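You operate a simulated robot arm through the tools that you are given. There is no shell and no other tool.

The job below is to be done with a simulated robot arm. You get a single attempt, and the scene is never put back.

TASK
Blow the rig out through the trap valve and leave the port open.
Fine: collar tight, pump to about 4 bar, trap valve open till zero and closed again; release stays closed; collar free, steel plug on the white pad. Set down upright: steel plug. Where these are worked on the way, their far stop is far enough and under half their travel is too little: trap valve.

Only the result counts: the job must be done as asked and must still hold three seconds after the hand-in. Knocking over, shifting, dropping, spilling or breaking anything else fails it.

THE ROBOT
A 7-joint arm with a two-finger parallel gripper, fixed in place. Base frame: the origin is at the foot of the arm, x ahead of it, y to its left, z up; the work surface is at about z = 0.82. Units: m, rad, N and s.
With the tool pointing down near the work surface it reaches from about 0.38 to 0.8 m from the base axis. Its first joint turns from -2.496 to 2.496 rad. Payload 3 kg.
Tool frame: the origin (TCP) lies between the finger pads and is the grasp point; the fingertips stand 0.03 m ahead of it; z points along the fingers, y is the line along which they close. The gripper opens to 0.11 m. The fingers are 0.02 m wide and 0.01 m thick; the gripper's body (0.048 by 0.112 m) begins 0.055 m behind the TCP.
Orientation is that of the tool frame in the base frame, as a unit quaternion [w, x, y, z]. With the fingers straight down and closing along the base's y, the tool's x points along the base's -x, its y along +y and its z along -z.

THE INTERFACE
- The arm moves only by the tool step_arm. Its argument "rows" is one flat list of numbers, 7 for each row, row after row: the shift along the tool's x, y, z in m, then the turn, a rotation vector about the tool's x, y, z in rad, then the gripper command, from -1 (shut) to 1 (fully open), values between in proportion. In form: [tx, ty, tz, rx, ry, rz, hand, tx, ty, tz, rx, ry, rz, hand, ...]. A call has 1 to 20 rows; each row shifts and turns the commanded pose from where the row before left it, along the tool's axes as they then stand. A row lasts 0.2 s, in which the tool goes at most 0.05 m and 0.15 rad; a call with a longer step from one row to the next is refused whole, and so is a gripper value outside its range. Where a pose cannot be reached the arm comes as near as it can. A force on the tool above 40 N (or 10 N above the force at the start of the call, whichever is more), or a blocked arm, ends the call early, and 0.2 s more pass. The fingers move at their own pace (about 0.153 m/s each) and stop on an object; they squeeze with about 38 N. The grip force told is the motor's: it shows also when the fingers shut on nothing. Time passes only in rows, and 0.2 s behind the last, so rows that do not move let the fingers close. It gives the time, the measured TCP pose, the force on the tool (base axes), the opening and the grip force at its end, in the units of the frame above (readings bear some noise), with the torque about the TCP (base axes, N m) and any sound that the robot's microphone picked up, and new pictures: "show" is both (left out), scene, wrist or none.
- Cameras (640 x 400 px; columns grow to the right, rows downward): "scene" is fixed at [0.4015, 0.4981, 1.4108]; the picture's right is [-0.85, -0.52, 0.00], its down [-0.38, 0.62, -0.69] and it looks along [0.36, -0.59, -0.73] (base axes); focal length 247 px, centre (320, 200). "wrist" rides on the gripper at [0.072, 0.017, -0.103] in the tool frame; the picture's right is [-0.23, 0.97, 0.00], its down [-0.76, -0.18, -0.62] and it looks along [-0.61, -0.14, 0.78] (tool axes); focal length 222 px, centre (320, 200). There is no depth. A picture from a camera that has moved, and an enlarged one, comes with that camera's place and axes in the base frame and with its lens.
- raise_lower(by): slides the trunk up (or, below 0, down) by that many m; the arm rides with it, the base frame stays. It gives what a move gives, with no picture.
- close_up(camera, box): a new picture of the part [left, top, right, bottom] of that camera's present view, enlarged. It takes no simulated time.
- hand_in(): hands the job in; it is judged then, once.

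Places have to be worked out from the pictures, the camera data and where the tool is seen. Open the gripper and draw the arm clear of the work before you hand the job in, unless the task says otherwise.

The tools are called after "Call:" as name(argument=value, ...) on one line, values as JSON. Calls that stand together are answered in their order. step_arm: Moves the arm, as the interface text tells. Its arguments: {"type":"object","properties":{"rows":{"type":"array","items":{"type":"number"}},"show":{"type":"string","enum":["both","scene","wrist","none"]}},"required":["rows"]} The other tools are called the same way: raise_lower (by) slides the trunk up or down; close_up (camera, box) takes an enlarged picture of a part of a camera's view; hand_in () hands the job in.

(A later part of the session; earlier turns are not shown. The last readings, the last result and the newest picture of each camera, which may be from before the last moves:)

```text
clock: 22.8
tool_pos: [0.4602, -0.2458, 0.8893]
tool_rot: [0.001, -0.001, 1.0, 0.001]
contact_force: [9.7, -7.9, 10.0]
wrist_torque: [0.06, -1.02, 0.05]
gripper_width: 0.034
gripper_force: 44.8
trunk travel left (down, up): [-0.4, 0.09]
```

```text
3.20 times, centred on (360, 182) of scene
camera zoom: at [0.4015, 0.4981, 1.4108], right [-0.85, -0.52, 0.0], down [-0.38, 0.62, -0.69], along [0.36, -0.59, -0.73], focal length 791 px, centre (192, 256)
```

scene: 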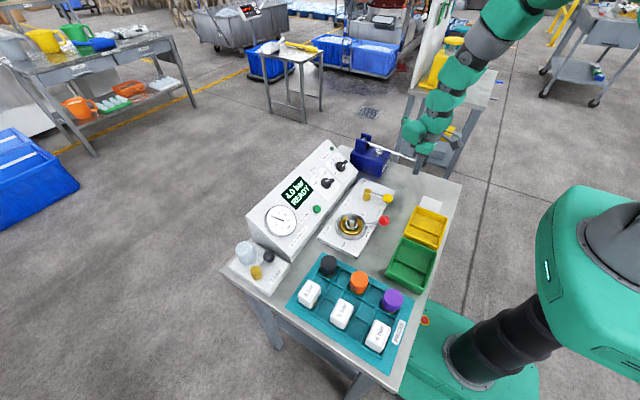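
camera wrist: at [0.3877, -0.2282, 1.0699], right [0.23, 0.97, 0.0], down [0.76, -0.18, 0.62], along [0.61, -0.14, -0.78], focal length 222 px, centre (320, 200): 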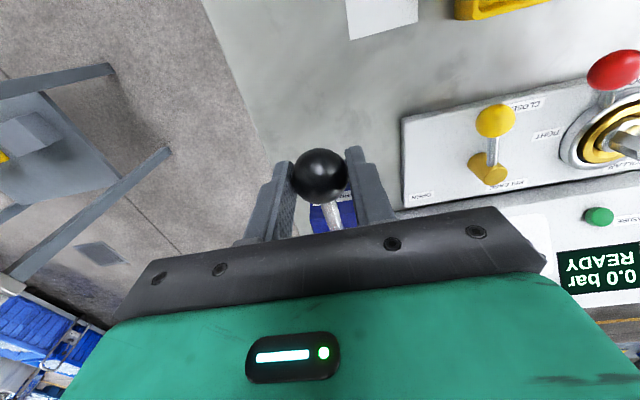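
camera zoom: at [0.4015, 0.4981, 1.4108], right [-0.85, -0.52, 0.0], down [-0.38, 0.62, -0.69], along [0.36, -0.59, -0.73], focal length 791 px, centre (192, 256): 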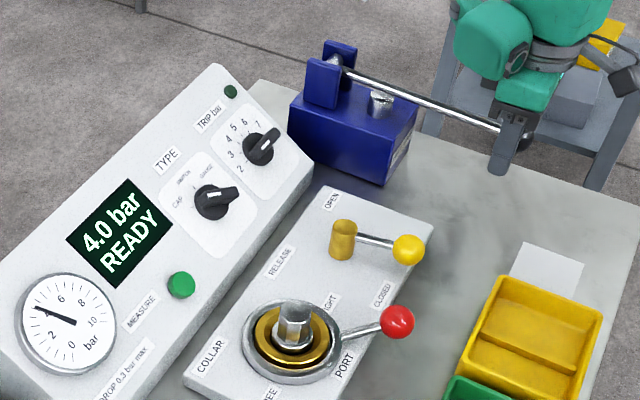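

The rig is at 4.0 bar. I'll let go of the pump handle, leaving it at the bottom of the stroke, lift clear, and go look at the trap valve.

Call:
step_arm(rows=[0, 0, 0, 0, 0, 0, 0.2, 0, 0, 0, 0, 0, 0, 0.2, 0, 0, -0.03, 0, 0, 0, 0.2, 0, 0, -0.045, 0, 0, 0, 0.2, 0, 0, -0.045, 0, 0, 0, 0.2, 0, 0, -0.045, 0, 0, 0, 0.2, 0, 0, -0.045, 0, 0, 0, 0.2, -0.012, 0.046, 0, 0, 0, 0, 0, -0.012, 0.046, 0, 0, 0, 0, 0, -0.012, 0.046, 0, 0, 0, 0, 0, -0.012, 0.046, 0, 0, 0, 0, 0, -0.012, 0.046, 0, 0, 0, 0, 0, -0.012, 0.046, 0, 0, 0, 0, 0, -0.012, 0.046, 0, 0, 0, 0, 0, -0.012, 0.046, 0, 0, 0, 0, 0, -0.012, 0.046, 0, 0, 0, 0, 0, -0.012, 0.046, 0, 0, 0, 0, 0, -0.012, 0.046, 0, 0, 0, 0, 0, 0, 0, 0, 0, 0, 0, 0])

Call:
close_up(camera="scene", box=[220, 120, 460, 290])

```text
clock: 26.8
tool_pos: [0.5939, 0.2592, 1.0983]
tool_rot: [-0.002, 0.0, 1.0, 0.001]
contact_force: [0.2, -0.3, 0.3]
wrist_torque: [-0.05, -0.01, 0.01]
gripper_width: 0.0548
gripper_force: 0.1
trunk travel left (down, up): [-0.4, 0.09]
camera wrist: at [0.5215, 0.2762, 1.2034], right [0.23, 0.97, 0.0], down [0.76, -0.18, 0.62], along [0.6, -0.14, -0.78], focal length 222 px, centre (320, 200)
```

scene: 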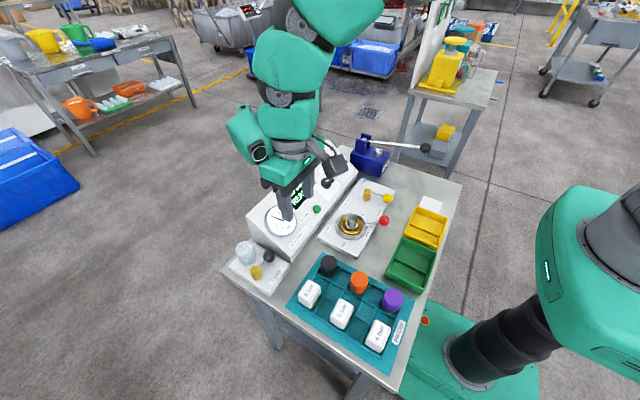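
wrist: 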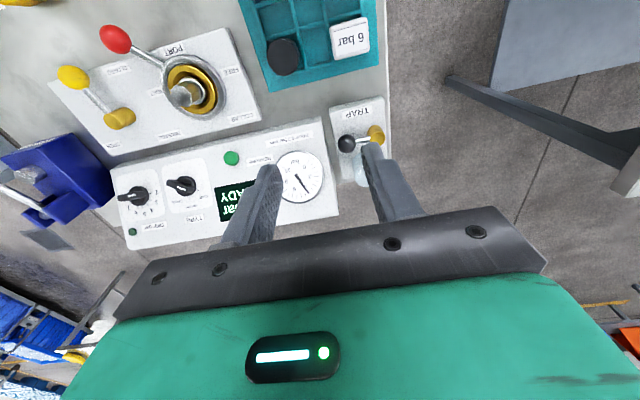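

```text
2.35 times, centred on (340, 205) of scene
camera zoom: at [0.4015, 0.4981, 1.4108], right [-0.85, -0.52, 0.0], down [-0.38, 0.62, -0.69], along [0.36, -0.59, -0.73], focal length 582 px, centre (273, 188)
```

zoom: 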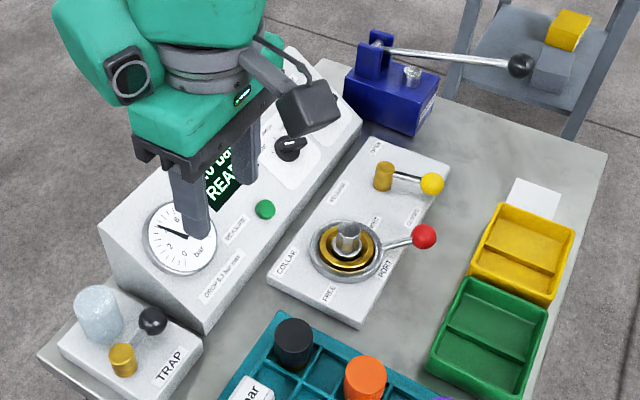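

The pump lever has sprung back up on its own. I'll zoom in on the trap valve and the gauge.

Call:
close_up(camera="wrist", box=[260, 60, 440, 220])

Call:
close_up(camera="scene", box=[220, 190, 340, 290])

```text
2.50 times, centred on (350, 140) of wrist
camera zoom: at [0.5215, 0.2762, 1.2034], right [0.23, 0.97, 0.0], down [0.76, -0.18, 0.62], along [0.6, -0.14, -0.78], focal length 555 px, centre (245, 350)
```

zoom: 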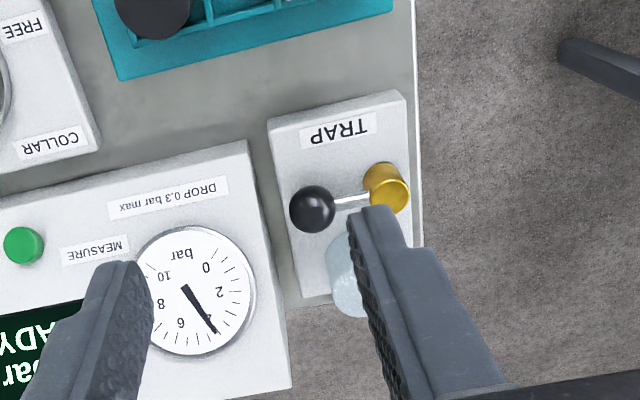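

```text
4.00 times, centred on (280, 240) of scene
camera zoom: at [0.4015, 0.4981, 1.4108], right [-0.85, -0.52, 0.0], down [-0.38, 0.62, -0.69], along [0.36, -0.59, -0.73], focal length 989 px, centre (480, 40)
```

zoom: 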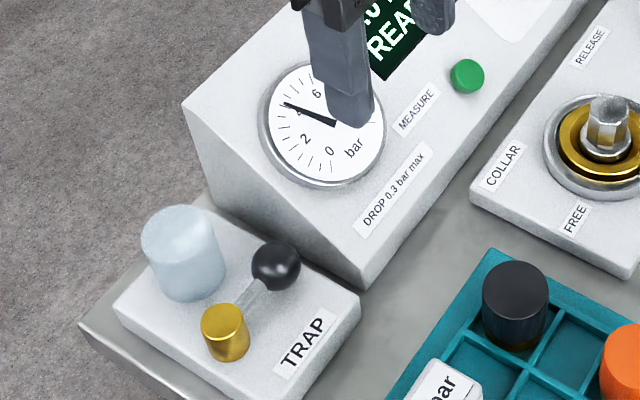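

The gauge still shows about 4 bar. By stereo the trap hub is near (0.684, 0.334), its black ball near (0.6825, 0.283, 0.857), and the glass jar near (0.737, 0.30). I'll hover over the ball and yaw the tool -60° to keep the fingers clear of the jar.

Call:
step_arm(rows=[-0.0222, 0.006, 0.025, 0, 0, 0, -0.1, -0.0222, 0.006, 0.025, 0, 0, 0, -0.1, -0.0222, 0.006, 0.025, 0, 0, 0, -0.1, -0.0222, 0.006, 0.025, 0, 0, 0, -0.1, 0, 0, 0, 0, 0, -0.1495, -0.1, 0, 0, 0, 0, 0, -0.1495, -0.1, 0, 0, 0, 0, 0, -0.1495, -0.1, 0, 0, 0, 0, 0, -0.1495, -0.1, 0, 0, 0, 0, 0, -0.1495, -0.1, 0, 0, 0, 0, 0, -0.1495, -0.1, 0, 0, 0, 0, 0, -0.1495, -0.1, 0, 0, 0, 0, 0, 0, -0.1])

Call:
close_up(camera="scene", box=[220, 190, 340, 290])

Call:
close_up(camera="wrist", box=[240, 60, 420, 220])

```text
clock: 29.4
tool_pos: [0.6801, 0.2843, 0.9999]
tool_rot: [-0.001, -0.501, 0.865, 0.001]
contact_force: [-0.2, -0.5, 0.3]
wrist_torque: [0.01, -0.01, -0.01]
gripper_width: 0.0494
gripper_force: 0.0
trunk travel left (down, up): [-0.4, 0.09]
camera wrist: at [0.6285, 0.2306, 1.1034], right [-0.73, 0.68, 0.0], down [0.54, 0.57, 0.62], along [0.42, 0.46, -0.78], focal length 222 px, centre (320, 200)
```

scene: 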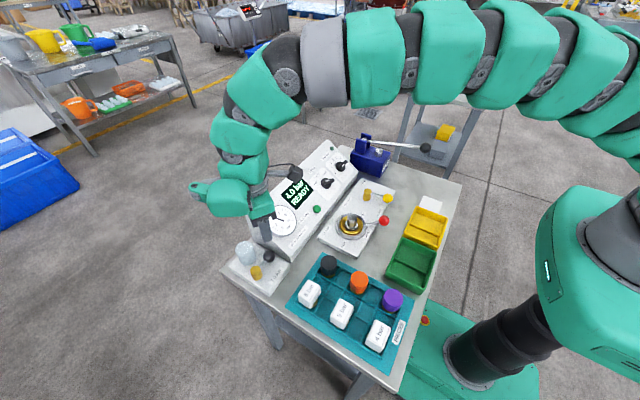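
wrist: 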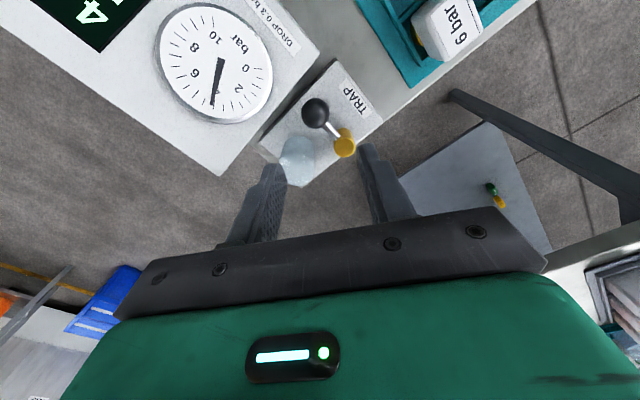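

```text
4.00 times, centred on (280, 240) of scene
camera zoom: at [0.4015, 0.4981, 1.4108], right [-0.85, -0.52, 0.0], down [-0.38, 0.62, -0.69], along [0.36, -0.59, -0.73], focal length 989 px, centre (480, 40)
```

zoom: 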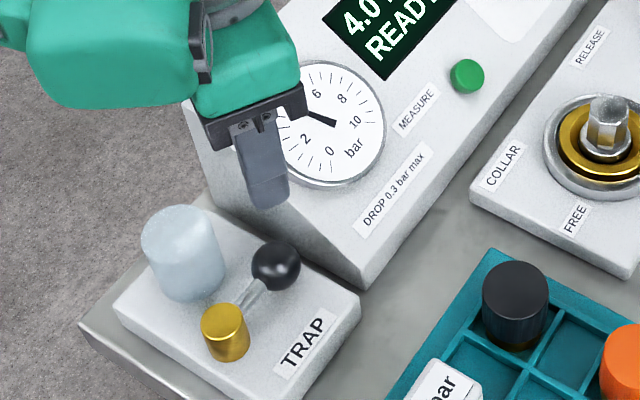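

```text
2.50 times, centred on (330, 140) of wrist
camera zoom: at [0.6285, 0.2306, 1.1034], right [-0.73, 0.68, 0.0], down [0.54, 0.57, 0.62], along [0.42, 0.46, -0.78], focal length 555 px, centre (295, 350)
```

zoom: 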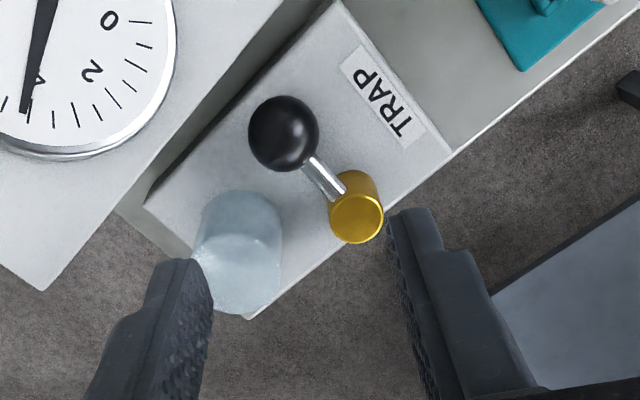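

Pressure still 4.0 bar. I'll yaw 10° more for clearance from the console wall, correct by 3 mm, descend to just above the ball, and recheck.

Call:
step_arm(rows=[0, 0, 0, 0, 0, -0.0873, -0.164, 0, 0, 0, 0, 0, -0.0873, -0.164, 0, -0.0031, 0.02, 0, 0, 0, -0.164, 0, 0, 0.025, 0, 0, 0, -0.164, 0, 0, 0.025, 0, 0, 0, -0.164, 0, 0, 0, 0, 0, 0, -0.164])

Call:
close_up(camera="scene", box=[220, 190, 340, 290])

Call:
close_up(camera="wrist", box=[220, 60, 420, 220])

```text
clock: 30.8
tool_pos: [0.6818, 0.2838, 0.9316]
tool_rot: [0.0, -0.573, 0.819, 0.001]
contact_force: [0.5, 0.9, -0.1]
wrist_torque: [0.03, 0.0, -0.01]
gripper_width: 0.0459
gripper_force: 0.1
trunk travel left (down, up): [-0.4, 0.09]
camera wrist: at [0.6415, 0.221, 1.0353], right [-0.84, 0.55, 0.0], down [0.43, 0.65, 0.62], along [0.34, 0.52, -0.78], focal length 222 px, centre (320, 200)
```

scene: 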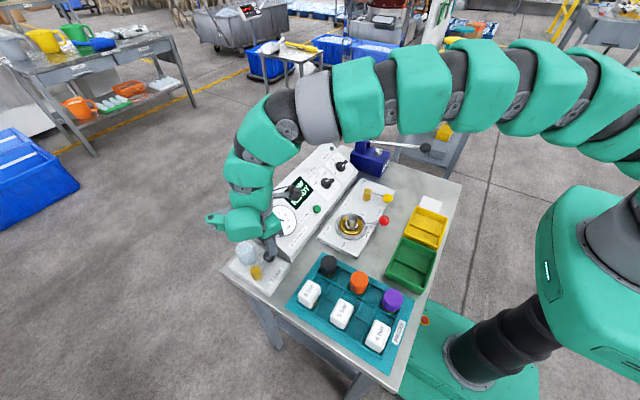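
wrist: 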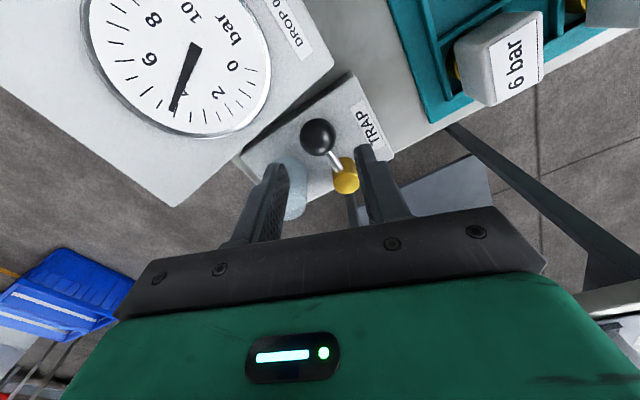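

```text
4.00 times, centred on (280, 240) of scene
camera zoom: at [0.4015, 0.4981, 1.4108], right [-0.85, -0.52, 0.0], down [-0.38, 0.62, -0.69], along [0.36, -0.59, -0.73], focal length 989 px, centre (480, 40)
```

zoom: 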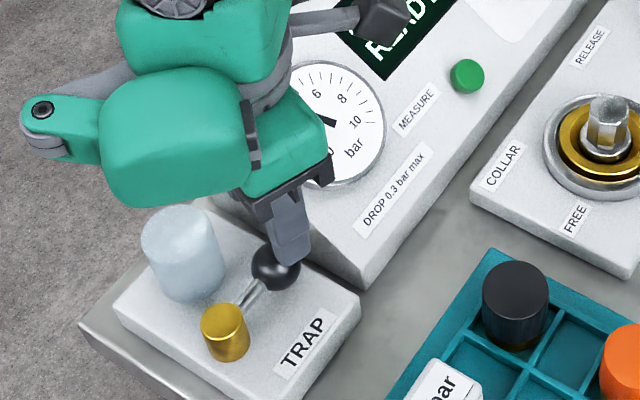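

```text
2.50 times, centred on (320, 140) of wrist
camera zoom: at [0.6415, 0.221, 1.0353], right [-0.84, 0.55, 0.0], down [0.43, 0.65, 0.62], along [0.34, 0.52, -0.78], focal length 555 px, centre (320, 350)
```

zoom: 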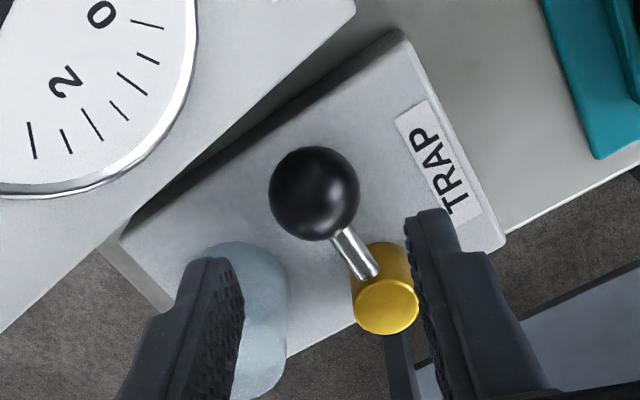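

The ball is centred within about 3 mm and the finger next to the jar has about 15 mm of clearance. I'll descend to grip height with the same opening.

Call:
step_arm(rows=[0, -0.0025, 0.02, 0, 0, 0, -0.164, 0, 0, 0.02, 0, 0, 0, -0.164, 0, 0, 0.018, 0, 0, 0, -0.164, 0, 0, 0, 0, 0, 0, -0.164])

Call:
close_up(camera="scene", box=[220, 190, 340, 290])

Call:
close_up(camera="wrist", box=[220, 60, 420, 220])

```text
clock: 31.8
tool_pos: [0.6837, 0.2851, 0.8714]
tool_rot: [-0.001, -0.574, 0.819, 0.002]
contact_force: [0.6, 0.6, 0.7]
wrist_torque: [0.0, 0.0, -0.01]
gripper_width: 0.0458
gripper_force: 0.0
trunk travel left (down, up): [-0.4, 0.09]
camera wrist: at [0.6426, 0.2218, 0.9758], right [-0.84, 0.55, 0.0], down [0.43, 0.65, 0.62], along [0.34, 0.52, -0.78], focal length 222 px, centre (320, 200)
```

scene: 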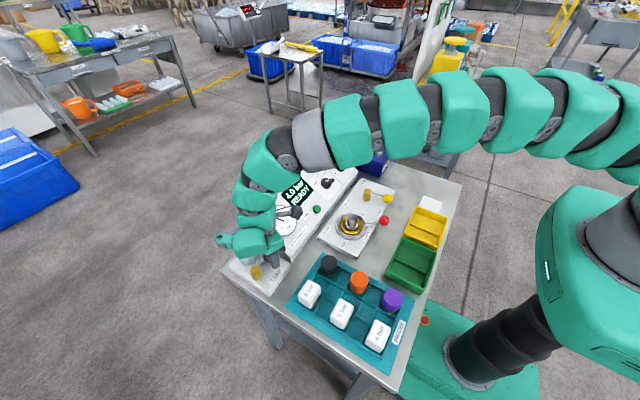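
wrist: 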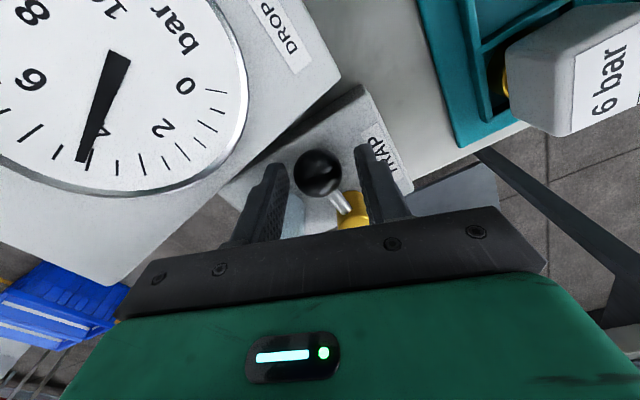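

```text
4.00 times, centred on (280, 240) of scene
camera zoom: at [0.4015, 0.4981, 1.4108], right [-0.85, -0.52, 0.0], down [-0.38, 0.62, -0.69], along [0.36, -0.59, -0.73], focal length 989 px, centre (480, 40)
```

zoom: 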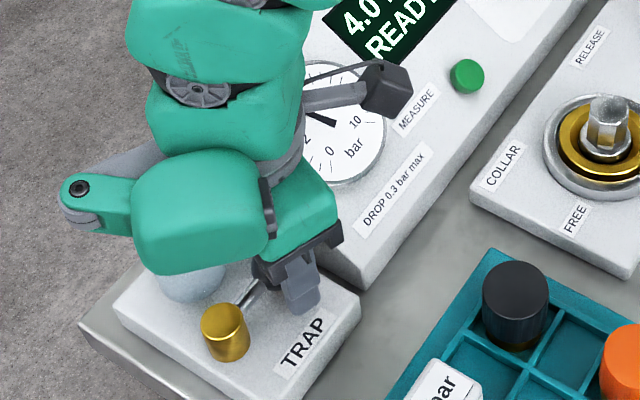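

```text
2.50 times, centred on (320, 140) of wrist
camera zoom: at [0.6426, 0.2218, 0.9758], right [-0.84, 0.55, 0.0], down [0.43, 0.65, 0.62], along [0.34, 0.52, -0.78], focal length 555 px, centre (320, 350)
```

zoom: 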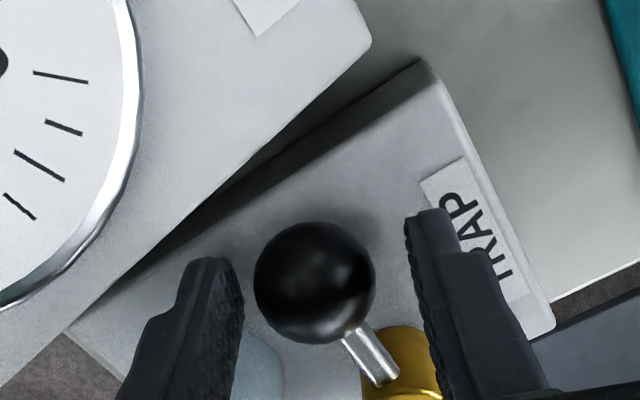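

The ball is centred between the pads with no contact force, so I'll close on it.

Call:
step_arm(rows=[0.001, -0.001, 0, 0, 0, 0, -0.6, 0, 0, 0, 0, 0, 0, -1, 0, 0, 0, 0, 0, 0, -1], show="wrist")

```text
clock: 32.6
tool_pos: [0.6829, 0.2819, 0.8713]
tool_rot: [0.0, -0.574, 0.819, 0.002]
contact_force: [-1.7, 8.1, 5.7]
wrist_torque: [0.1, 0.1, 0.16]
gripper_width: 0.0313
gripper_force: 44.9
trunk travel left (down, up): [-0.4, 0.09]
camera wrist: at [0.6426, 0.221, 0.9757], right [-0.84, 0.55, 0.0], down [0.43, 0.65, 0.62], along [0.34, 0.53, -0.78], focal length 222 px, centre (320, 200)
```

wrist: 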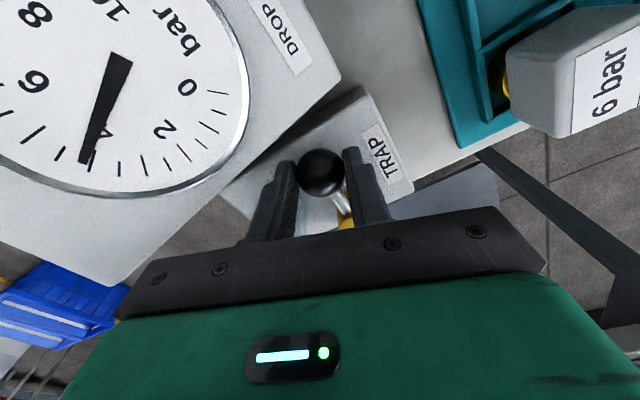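

Gripped at the ball, with the pressure still about 4 bar. I'll test turning the handle towards the robot (-y towards -x) in small steps, since the jar blocks the other way.

Call:
step_arm(rows=[0.0008, 0.0024, 0, 0, 0, 0.05, -1, 0.0008, 0.0024, 0, 0, 0, 0.05, -1, 0.0015, 0.0049, 0, 0, 0, 0.1, -1], show="both")

```text
clock: 33.4
tool_pos: [0.674, 0.284, 0.8726]
tool_rot: [-0.001, -0.489, 0.872, 0.002]
contact_force: [-1.4, 10.8, 3.2]
wrist_torque: [0.33, 0.03, 0.17]
gripper_width: 0.031
gripper_force: 44.2
trunk travel left (down, up): [-0.4, 0.09]
camera wrist: at [0.6221, 0.2312, 0.9758], right [-0.71, 0.7, 0.0], down [0.55, 0.56, 0.62], along [0.43, 0.45, -0.78], focal length 222 px, centre (320, 200)
```

scene: 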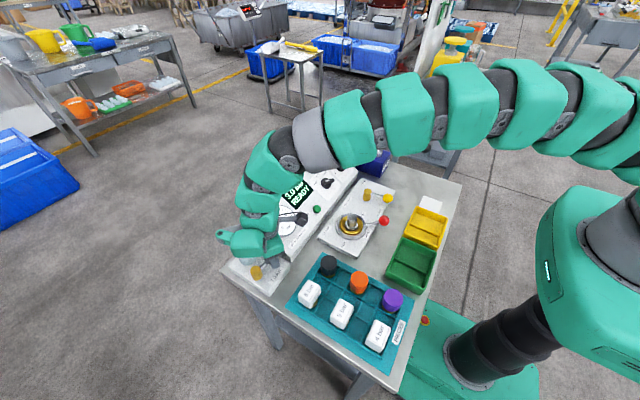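
wrist: 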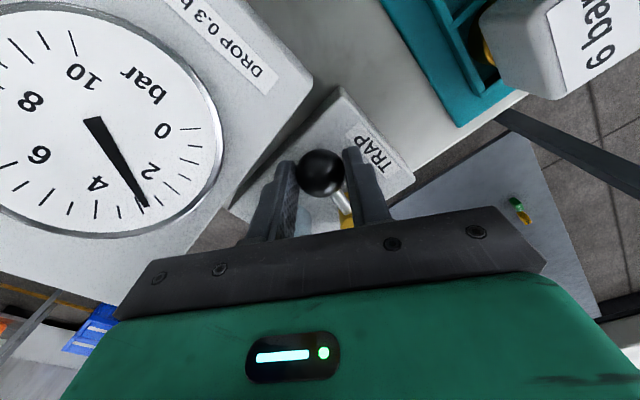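

The valve turns this way and the gauge is falling. I'll keep turning towards the far stop.

Call:
step_arm(rows=[0.0018, 0.0064, 0, 0, 0, 0.13, -1, 0.0018, 0.0064, 0, 0, 0, 0.13, -1, 0.0018, 0.0064, 0, 0, 0, 0.13, -1, 0.0018, 0.0064, 0, 0, 0, 0.13, -1, 0.0018, 0.0064, 0, 0, 0, 0.13, -1], show="both")

```text
clock: 34.6
tool_pos: [0.6468, 0.2993, 0.8718]
tool_rot: [0.0, -0.184, 0.983, 0.002]
contact_force: [1.4, -0.9, 14.9]
wrist_torque: [-0.48, 0.79, -0.06]
gripper_width: 0.0308
gripper_force: 45.6
trunk travel left (down, up): [-0.4, 0.09]
camera wrist: at [0.5725, 0.29, 0.9756], right [-0.14, 0.99, 0.0], down [0.78, 0.11, 0.62], along [0.62, 0.09, -0.78], focal length 222 px, centre (320, 200)
```

scene: 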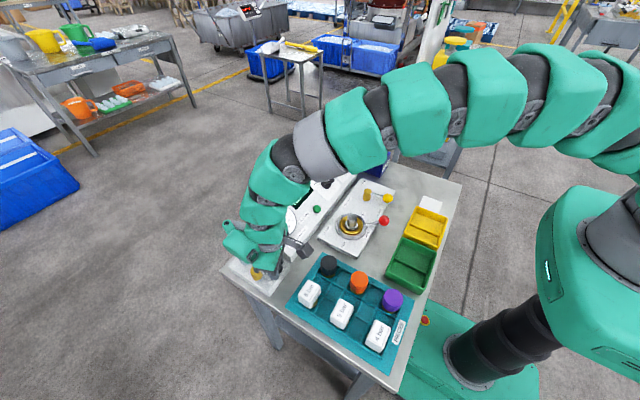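
wrist: 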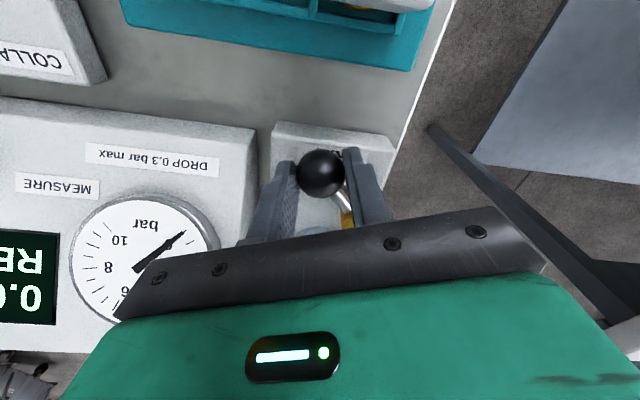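

The gauge is at zero after about 49° of turn. I'll continue to the far stop so the opening is unquestionably full.

Call:
step_arm(rows=[0.0018, 0.0064, -0.0005, 0, 0, 0.13, -1, 0.0018, 0.0064, 0, 0, 0, 0.13, -1, 0.0018, 0.0064, 0, 0, 0, 0.13, -1, 0.0018, 0.0064, 0, 0, 0, 0.13, -1], show="both")

```text
clock: 35.5
tool_pos: [0.6397, 0.3098, 0.8718]
tool_rot: [-0.002, 0.029, 1.0, -0.003]
contact_force: [4.0, -10.1, -3.7]
wrist_torque: [-0.38, -0.48, 0.02]
gripper_width: 0.0313
gripper_force: 45.3
trunk travel left (down, up): [-0.4, 0.09]
stopped in row 4: the force on the tool passed its limit at 46 N (the readings are from after the stop); the commanded pose is now the measured one
camera wrist: at [0.5682, 0.3323, 0.9756], right [0.28, 0.96, -0.01], down [0.75, -0.22, 0.62], along [0.59, -0.18, -0.78], focal length 222 px, centre (320, 200)
```

scene: 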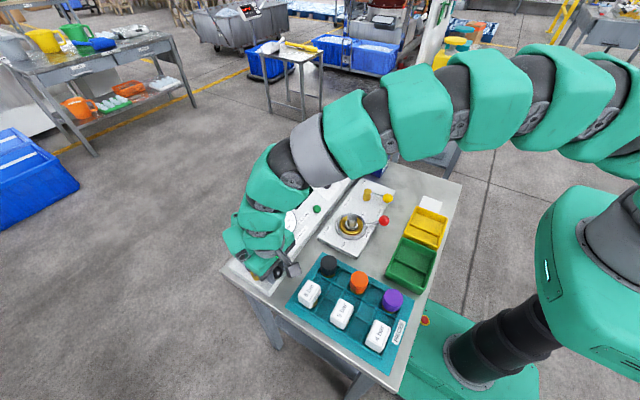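
wrist: 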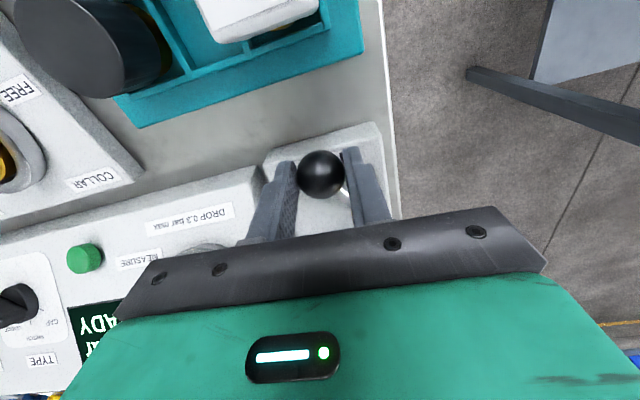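

It stopped with a load after about 62° of handle travel. I'll push gently along the tangent to see whether this is the far stop.

Call:
step_arm(rows=[0.0008, 0.0014, 0, 0, 0, 0, -1, 0.0008, 0.0014, 0, 0, 0, 0, -1, 0.0005, 0.0008, 0, 0, 0, 0, -1], show="both")

Call:
close_up(camera="scene", box=[220, 160, 340, 300])

```text
clock: 36.2
tool_pos: [0.6391, 0.3109, 0.8722]
tool_rot: [-0.002, 0.029, 1.0, -0.005]
contact_force: [9.7, -12.2, -7.9]
wrist_torque: [-0.33, -0.7, 0.01]
gripper_width: 0.0312
gripper_force: 45.1
trunk travel left (down, up): [-0.4, 0.09]
stopped in row 3: the force on the tool passed its limit at 44 N (the readings are from after the stop); the commanded pose is now the measured one
camera wrist: at [0.5679, 0.333, 0.9757], right [0.29, 0.96, -0.01], down [0.75, -0.22, 0.62], along [0.59, -0.18, -0.78], focal length 222 px, centre (320, 200)
```

scene: 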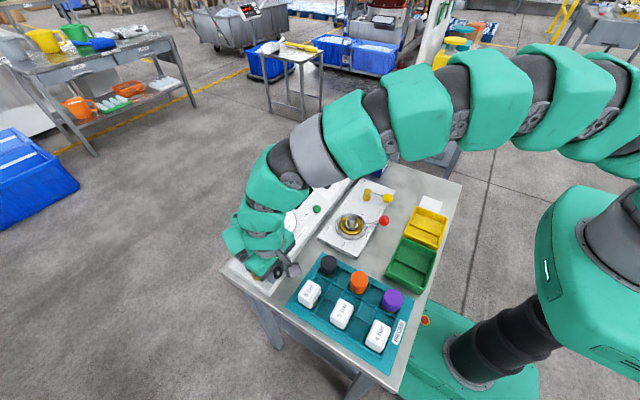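
wrist: 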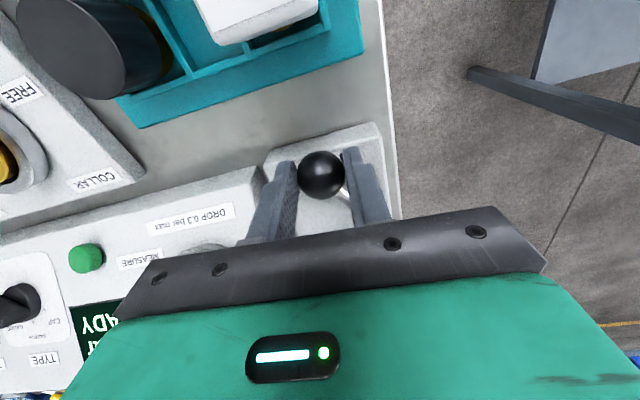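

```text
2.86 times, centred on (280, 230) of scene
camera zoom: at [0.4015, 0.4981, 1.4108], right [-0.85, -0.52, 0.0], down [-0.38, 0.62, -0.69], along [0.36, -0.59, -0.73], focal length 706 px, centre (434, 114)
```

zoom: 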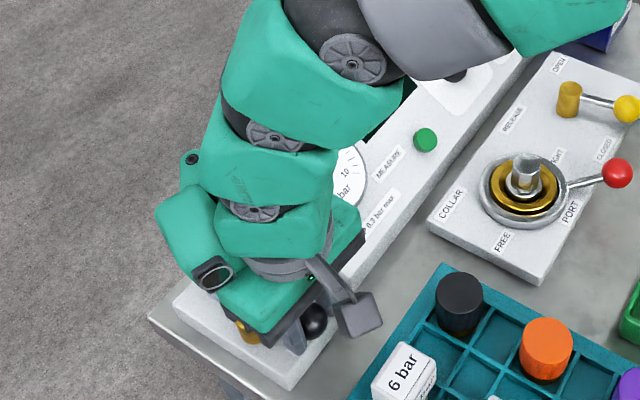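

The handle resists firmly along the tangent, so this is the far stop. I'll hold it open for two more seconds so the rig fully vents.

Call:
step_arm(rows=[0, 0, 0, 0, 0, 0, -1, 0, 0, 0, 0, 0, 0, -1, 0, 0, 0, 0, 0, 0, -1, 0, 0, 0, 0, 0, 0, -1, 0, 0, 0, 0, 0, 0, -1, 0, 0, 0, 0, 0, 0, -1, 0, 0, 0, 0, 0, 0, -1, 0, 0, 0, 0, 0, 0, -1, 0, 0, 0, 0, 0, 0, -1, 0, 0, 0, 0, 0, 0, -1], show="none")

```text
clock: 38.4
tool_pos: [0.6389, 0.3113, 0.8722]
tool_rot: [-0.004, 0.03, 1.0, -0.004]
contact_force: [10.1, -33.0, -12.0]
wrist_torque: [-0.58, 0.01, -0.19]
gripper_width: 0.0311
gripper_force: 44.8
trunk travel left (down, up): [-0.4, 0.09]
```

I'll now turn the valve back towards closed, first halfway to read the display.

Call:
step_arm(rows=[-0.0033, -0.0052, 0, 0, 0, -0.12, -1, -0.0033, -0.0052, 0, 0, 0, -0.12, -1, -0.0033, -0.0052, 0, 0, 0, -0.12, -1, -0.0033, -0.0052, 0, 0, 0, -0.12, -1], show="wrist")

Call:
close_up(camera="wrist", box=[0, 100, 240, 360])

```text
clock: 39.4
tool_pos: [0.6507, 0.2943, 0.873]
tool_rot: [-0.003, -0.211, 0.978, -0.004]
contact_force: [-12.5, -6.2, -17.1]
wrist_torque: [0.02, 0.33, 0.26]
gripper_width: 0.0312
gripper_force: 45.0
trunk travel left (down, up): [-0.4, 0.09]
camera wrist: at [0.5784, 0.2811, 0.9764], right [-0.19, 0.98, -0.01], down [0.77, 0.16, 0.62], along [0.61, 0.11, -0.79], focal length 222 px, centre (320, 200)
```

wrist: 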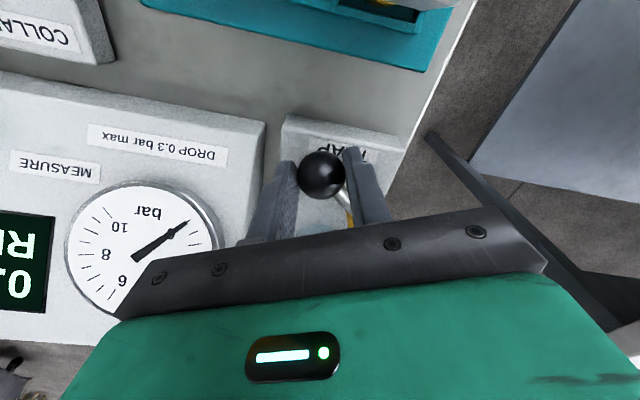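

```text
1.54 times, centred on (120, 230) of wrist
camera zoom: at [0.5784, 0.2811, 0.9764], right [-0.19, 0.98, -0.01], down [0.77, 0.16, 0.62], along [0.61, 0.11, -0.79], focal length 342 px, centre (628, 154)
```

zoom: 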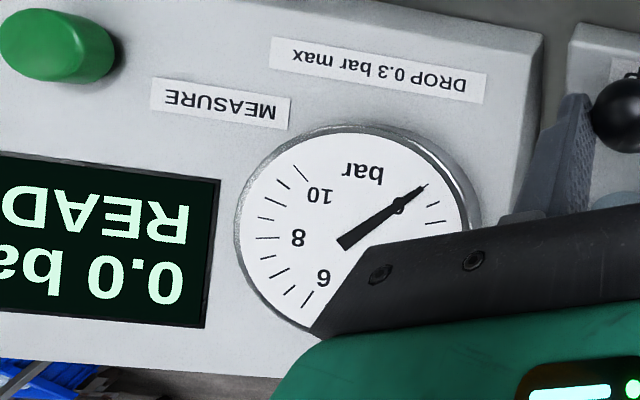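

The display reads 0.0 bar. I'll continue turning the trap valve to its closed stop.

Call:
step_arm(rows=[-0.0028, -0.0055, 0.0005, 0, 0, -0.12, -1, -0.0028, -0.0055, 0, 0, 0, -0.12, -1, -0.0028, -0.0055, 0, 0, 0, -0.12, -1, -0.0028, -0.0055, 0, 0, 0, -0.12, -1, -0.0028, -0.0055, 0, 0, 0, -0.12, -1], show="both")

```text
clock: 40.6
tool_pos: [0.6807, 0.2818, 0.871]
tool_rot: [-0.004, -0.49, 0.872, -0.001]
contact_force: [-4.2, -1.3, -20.0]
wrist_torque: [-0.13, 0.16, 0.25]
gripper_width: 0.0309
gripper_force: 45.7
trunk travel left (down, up): [-0.4, 0.09]
camera wrist: at [0.6288, 0.2301, 0.9767], right [-0.71, 0.7, 0.0], down [0.55, 0.56, 0.62], along [0.43, 0.44, -0.79], focal length 222 px, centre (320, 200)
```

scene: 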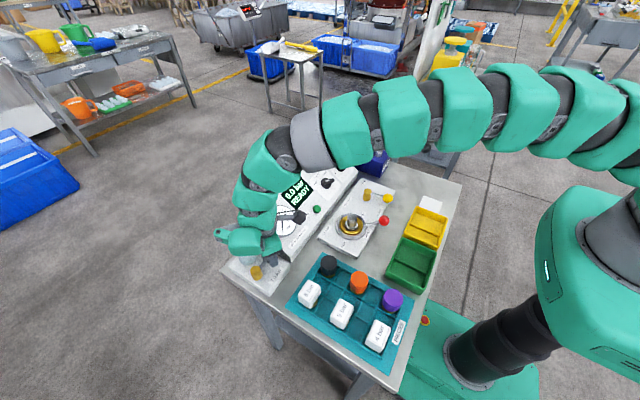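
wrist: 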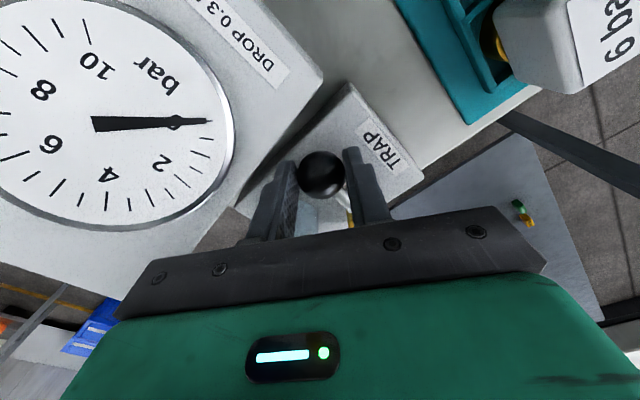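

The handle is within about 2° of where it started. I'll push the last millimetres in fine steps until the closed stop is felt.

Call:
step_arm(rows=[-0.0005, -0.0009, 0, 0, 0, -0.02, -1, -0.0005, -0.0009, 0, 0, 0, -0.02, -1, -0.0005, -0.0009, 0, 0, 0, -0.02, -1, -0.0005, -0.0009, 0, 0, 0, -0.02, -1, -0.0005, -0.0009, 0, 0, 0, -0.02, -1, -0.0005, -0.0009, 0, 0, 0, -0.02, -1], show="none")

```text
clock: 42.0
tool_pos: [0.6837, 0.2817, 0.8729]
tool_rot: [-0.006, -0.541, 0.841, -0.002]
contact_force: [-17.1, 8.0, 3.3]
wrist_torque: [0.19, 0.61, -0.29]
gripper_width: 0.0309
gripper_force: 45.1
trunk travel left (down, up): [-0.4, 0.09]
```

Call:
step_arm(rows=[-0.0005, -0.0009, 0, 0, 0, -0.01, -1, -0.0005, -0.0009, 0, 0, 0, -0.01, -1, -0.0005, -0.0009, 0, 0, 0, -0.01, -1], show="wrist")

```text
clock: 42.8
tool_pos: [0.6846, 0.2809, 0.8725]
tool_rot: [-0.007, -0.552, 0.834, -0.001]
contact_force: [-15.0, -0.7, 11.0]
wrist_torque: [0.24, 0.61, 0.02]
gripper_width: 0.0313
gripper_force: 45.0
trunk travel left (down, up): [-0.4, 0.09]
stopped in row 3: the force on the tool passed its limit at 41 N (the readings are from after the stop); the commanded pose is now the measured one
camera wrist: at [0.6417, 0.2232, 0.9772], right [-0.81, 0.59, 0.0], down [0.47, 0.64, 0.61], along [0.36, 0.5, -0.79], focal length 222 px, centre (320, 200)
```

wrist: 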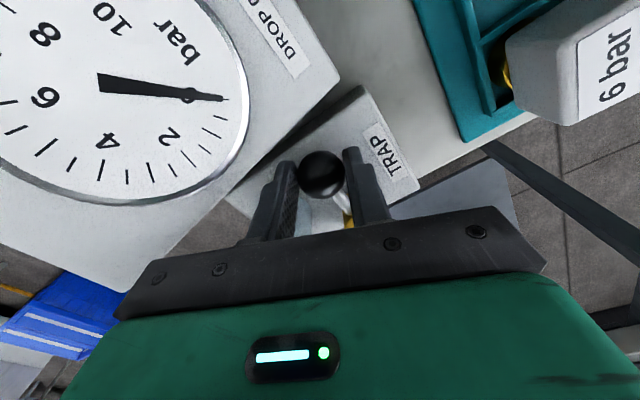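

The closed stop is reached and the gauge reads zero. I'll open just enough to free the ball and lift straight up.

Call:
step_arm(rows=[0, 0, 0, 0, 0, 0, -0.164, 0, 0, 0, 0, 0, 0, -0.164, 0, 0, -0.02, 0, 0, 0, -0.164, 0, 0, -0.03, 0, 0, 0, -0.164, 0, 0, -0.045, 0, 0, 0, -0.164, 0, 0, -0.045, 0, 0, 0, -0.164, 0, 0, -0.045, 0, 0, 0, -0.164])

Call:
close_up(camera="scene", box=[220, 160, 340, 300])

Call:
close_up(camera="wrist", box=[120, 0, 440, 220])

```text
clock: 44.4
tool_pos: [0.6901, 0.2849, 1.0534]
tool_rot: [-0.008, -0.551, 0.835, -0.002]
contact_force: [-0.1, -0.6, 0.7]
wrist_torque: [0.0, 0.03, -0.04]
gripper_width: 0.046
gripper_force: 0.1
trunk travel left (down, up): [-0.4, 0.09]
camera wrist: at [0.6469, 0.2267, 1.1586], right [-0.81, 0.59, 0.0], down [0.47, 0.64, 0.61], along [0.36, 0.5, -0.79], focal length 222 px, centre (320, 200)
```

scene: 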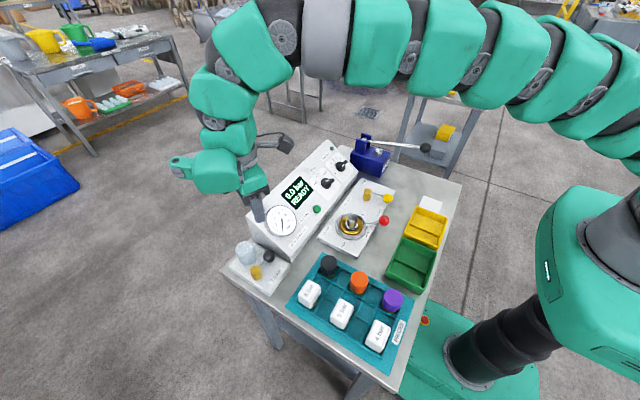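
wrist: 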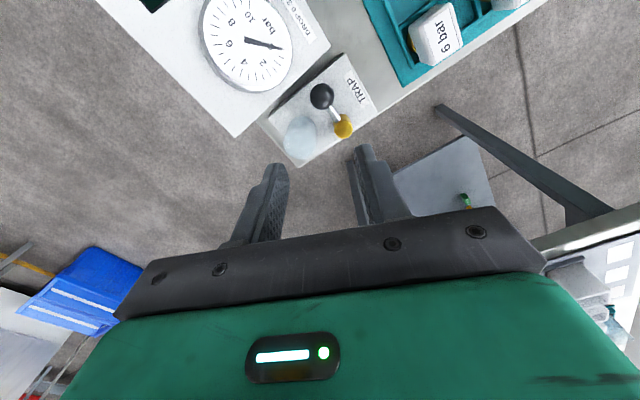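

```text
2.86 times, centred on (280, 230) of scene
camera zoom: at [0.4015, 0.4981, 1.4108], right [-0.85, -0.52, 0.0], down [-0.38, 0.62, -0.69], along [0.36, -0.59, -0.73], focal length 706 px, centre (434, 114)
```

zoom: 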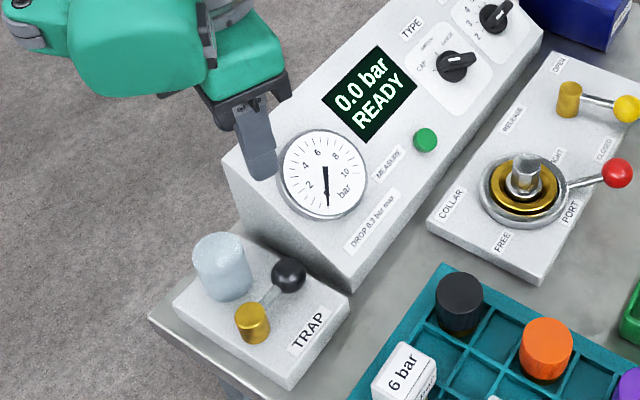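

```text
1.82 times, centred on (280, 110) of wrist
camera zoom: at [0.6469, 0.2267, 1.1586], right [-0.81, 0.59, 0.0], down [0.47, 0.64, 0.61], along [0.36, 0.5, -0.79], focal length 404 px, centre (393, 364)
```

zoom: 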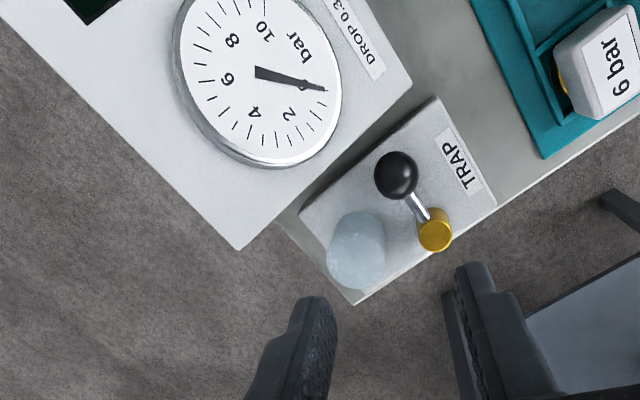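

The trap is closed, the display reads 0.0 bar, and the release is untouched. Next I'll free the collar: level the tool, travel above the red ball at TIGHT (about 0.478, 0.018), and yaw to match.

Call:
step_arm(rows=[0, 0, 0, 0.0055, -0.0156, 0, -0.1, 0.0411, 0.0112, 0, 0, 0, 0, 0, 0.0411, 0.0112, 0, 0, 0, 0, 0, 0.0411, 0.0112, 0, 0, 0, 0, 0, 0.0411, 0.0112, 0, 0, 0, 0, 0, 0.0411, 0.0112, 0, 0, 0, 0, 0, 0.0411, 0.0112, 0, 0, 0, 0, 0, 0.0411, 0.0112, 0, 0, 0, 0, 0, 0.0411, 0.0112, 0, 0, 0, 0, 0, 0, 0, 0.02, 0, 0, 0.1223, 0, 0, 0, 0.02, 0, 0, 0.1223, 0, 0, 0, 0.02, 0, 0, 0.1223, 0, 0, 0, 0.02, 0, 0, 0.1223, 0, 0, 0, 0, 0, 0, 0, 0])

Call:
close_up(camera="wrist", box=[200, 60, 440, 220])

Call:
close_up(camera="scene", box=[320, 150, 440, 250])

```text
clock: 47.4
tool_pos: [0.4771, 0.0172, 0.9754]
tool_rot: [0.0, -0.332, 0.943, 0.002]
contact_force: [0.0, 0.2, -0.1]
wrist_torque: [0.0, 0.01, 0.04]
gripper_width: 0.0552
gripper_force: 0.1
trunk travel left (down, up): [-0.4, 0.09]
camera wrist: at [0.4106, -0.0148, 1.0806], right [-0.43, 0.9, 0.0], down [0.7, 0.34, 0.62], along [0.56, 0.27, -0.78], focal length 222 px, centre (320, 200)
```

scene: 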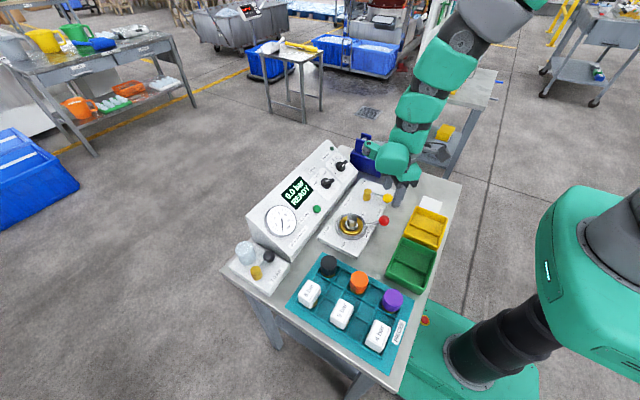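
wrist: 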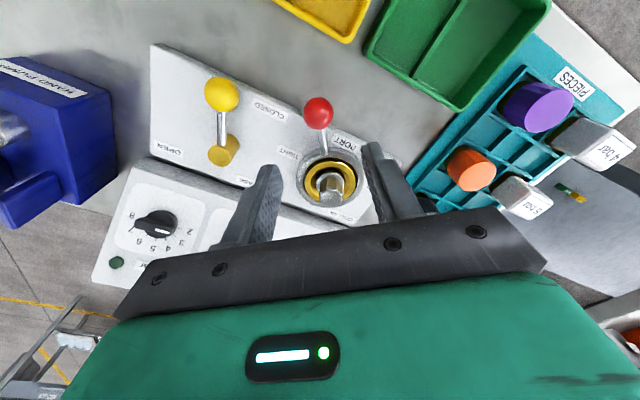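

```text
2.50 times, centred on (320, 140) of wrist
camera zoom: at [0.4106, -0.0148, 1.0806], right [-0.43, 0.9, 0.0], down [0.7, 0.34, 0.62], along [0.56, 0.27, -0.78], focal length 555 px, centre (320, 350)
```

zoom: 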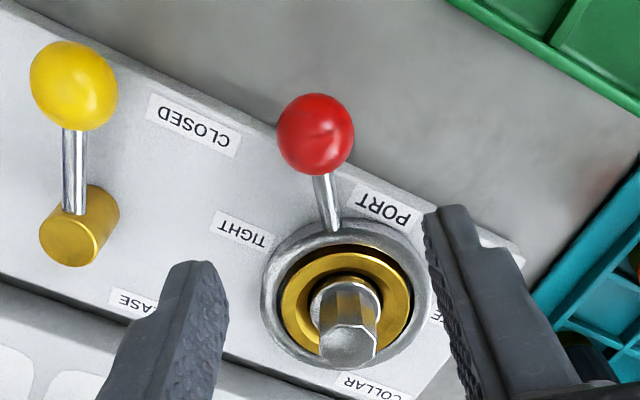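

```text
4.00 times, centred on (380, 200) of scene
camera zoom: at [0.4015, 0.4981, 1.4108], right [-0.85, -0.52, 0.0], down [-0.38, 0.62, -0.69], along [0.36, -0.59, -0.73], focal length 989 px, centre (80, 200)
```

zoom: 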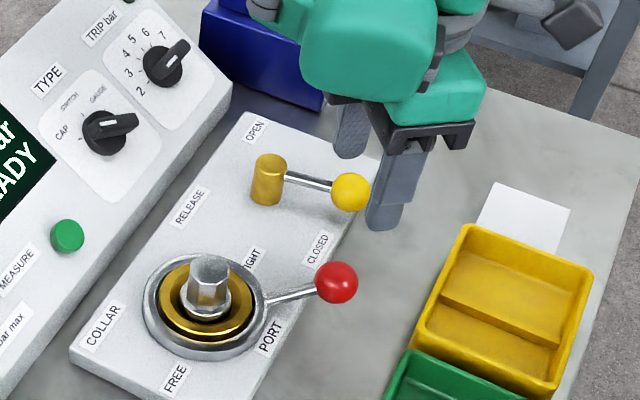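

The red ball is centred below the fingers, so I'll descend to the earlier grip height and close.

Call:
step_arm(rows=[0, -0.001, 0.021, 0, 0, 0, 0, 0, 0, 0.021, 0, 0, 0, 0, 0, 0, 0.021, 0, 0, 0, 0, 0, 0, 0.02, 0, 0, 0, 0, 0, 0, 0.0195, 0, 0, 0, 0, 0, 0, 0, 0, 0, 0, -0.6, 0, 0, 0, 0, 0, 0, -1, 0, 0, 0, 0, 0, 0, -1], show="wrist")

```text
clock: 49.2
tool_pos: [0.4795, 0.0182, 0.8711]
tool_rot: [0.0, -0.333, 0.943, 0.001]
contact_force: [0.7, 0.2, -5.8]
wrist_torque: [0.28, -0.43, 0.0]
gripper_width: 0.0309
gripper_force: 45.2
trunk travel left (down, up): [-0.4, 0.09]
camera wrist: at [0.4118, -0.0138, 0.9747], right [-0.43, 0.9, 0.0], down [0.7, 0.34, 0.62], along [0.56, 0.27, -0.78], focal length 222 px, centre (320, 200)
```

wrist: 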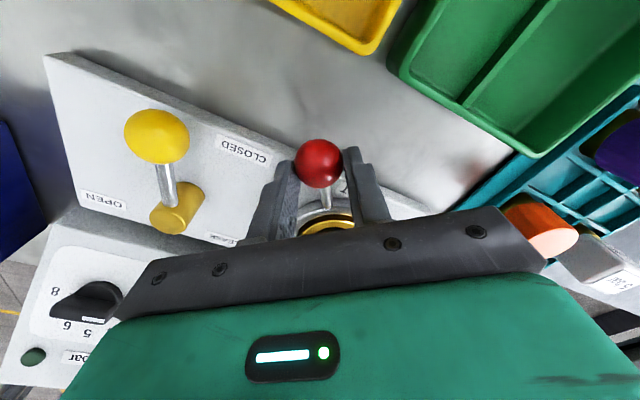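

Gripped again. I'll swing the lever back towards FREE along the arc.

Call:
step_arm(rows=[-0.0011, 0.0094, 0, 0, 0, 0.1, -1, -0.0011, 0.0094, 0, 0, 0, 0.1, -1, -0.0011, 0.0094, 0, 0, 0, 0.1, -1, -0.0011, 0.0094, 0, 0, 0, 0.1, -1], show="scene")

```text
clock: 50.2
tool_pos: [0.4651, 0.0506, 0.8711]
tool_rot: [0.0, -0.138, 0.99, 0.0]
contact_force: [16.4, 4.4, -19.7]
wrist_torque: [0.13, -0.62, 0.16]
gripper_width: 0.0312
gripper_force: 45.3
trunk travel left (down, up): [-0.4, 0.09]
```

scene: 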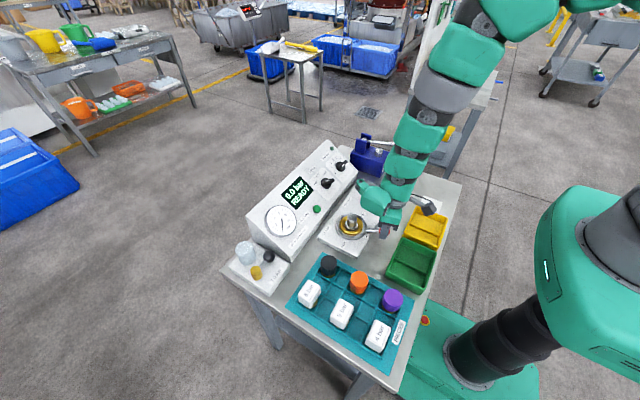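

Call:
step_arm(rows=[-0.0016, 0.0094, 0.0006, 0, 0, 0.1, -1, -0.0009, 0.0094, 0, 0, 0, 0.1, -1, -0.0008, 0.0094, 0, 0, 0, 0.1, -1, -0.0008, 0.0094, 0, 0, 0, 0.1, -1], show="none")

```text
clock: 51.2
tool_pos: [0.4649, 0.0889, 0.8721]
tool_rot: [-0.001, 0.062, 0.998, 0.001]
contact_force: [7.0, -1.9, -29.1]
wrist_torque: [-0.09, -0.39, -0.04]
gripper_width: 0.031
gripper_force: 45.1
trunk travel left (down, up): [-0.4, 0.09]
```

Call:
step_arm(rows=[-0.0008, 0.0094, 0.0012, 0, 0, 0.1, -1, -0.0006, 0.0094, 0.0005, 0, 0, 0.1, -1, -0.0006, 0.0094, 0, 0, 0, 0.1, -1], show="scene")

Call:
close_up(camera="scene", box=[320, 150, 440, 270])

```text
clock: 52.0
tool_pos: [0.4732, 0.1124, 0.8709]
tool_rot: [0.001, 0.21, 0.978, 0.001]
contact_force: [16.7, -7.9, -14.0]
wrist_torque: [-0.36, -0.39, 0.08]
gripper_width: 0.0311
gripper_force: 44.8
trunk travel left (down, up): [-0.4, 0.09]
```

scene: 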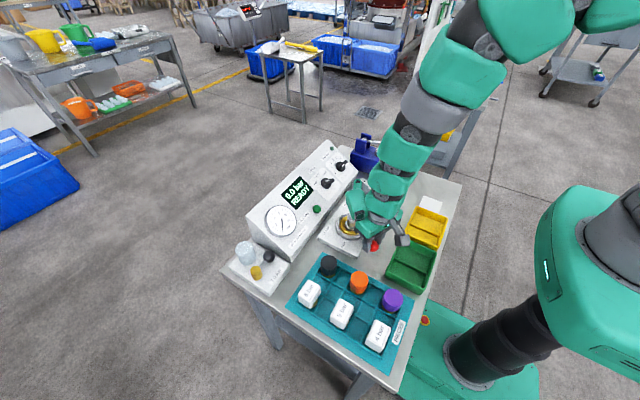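

```text
3.33 times, centred on (380, 210) of scene
camera zoom: at [0.4015, 0.4981, 1.4108], right [-0.85, -0.52, 0.0], down [-0.38, 0.62, -0.69], along [0.36, -0.59, -0.73], focal length 824 px, centre (120, 167)
```

zoom: 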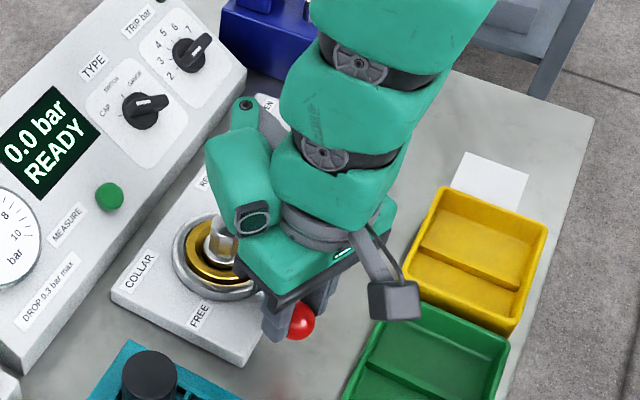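

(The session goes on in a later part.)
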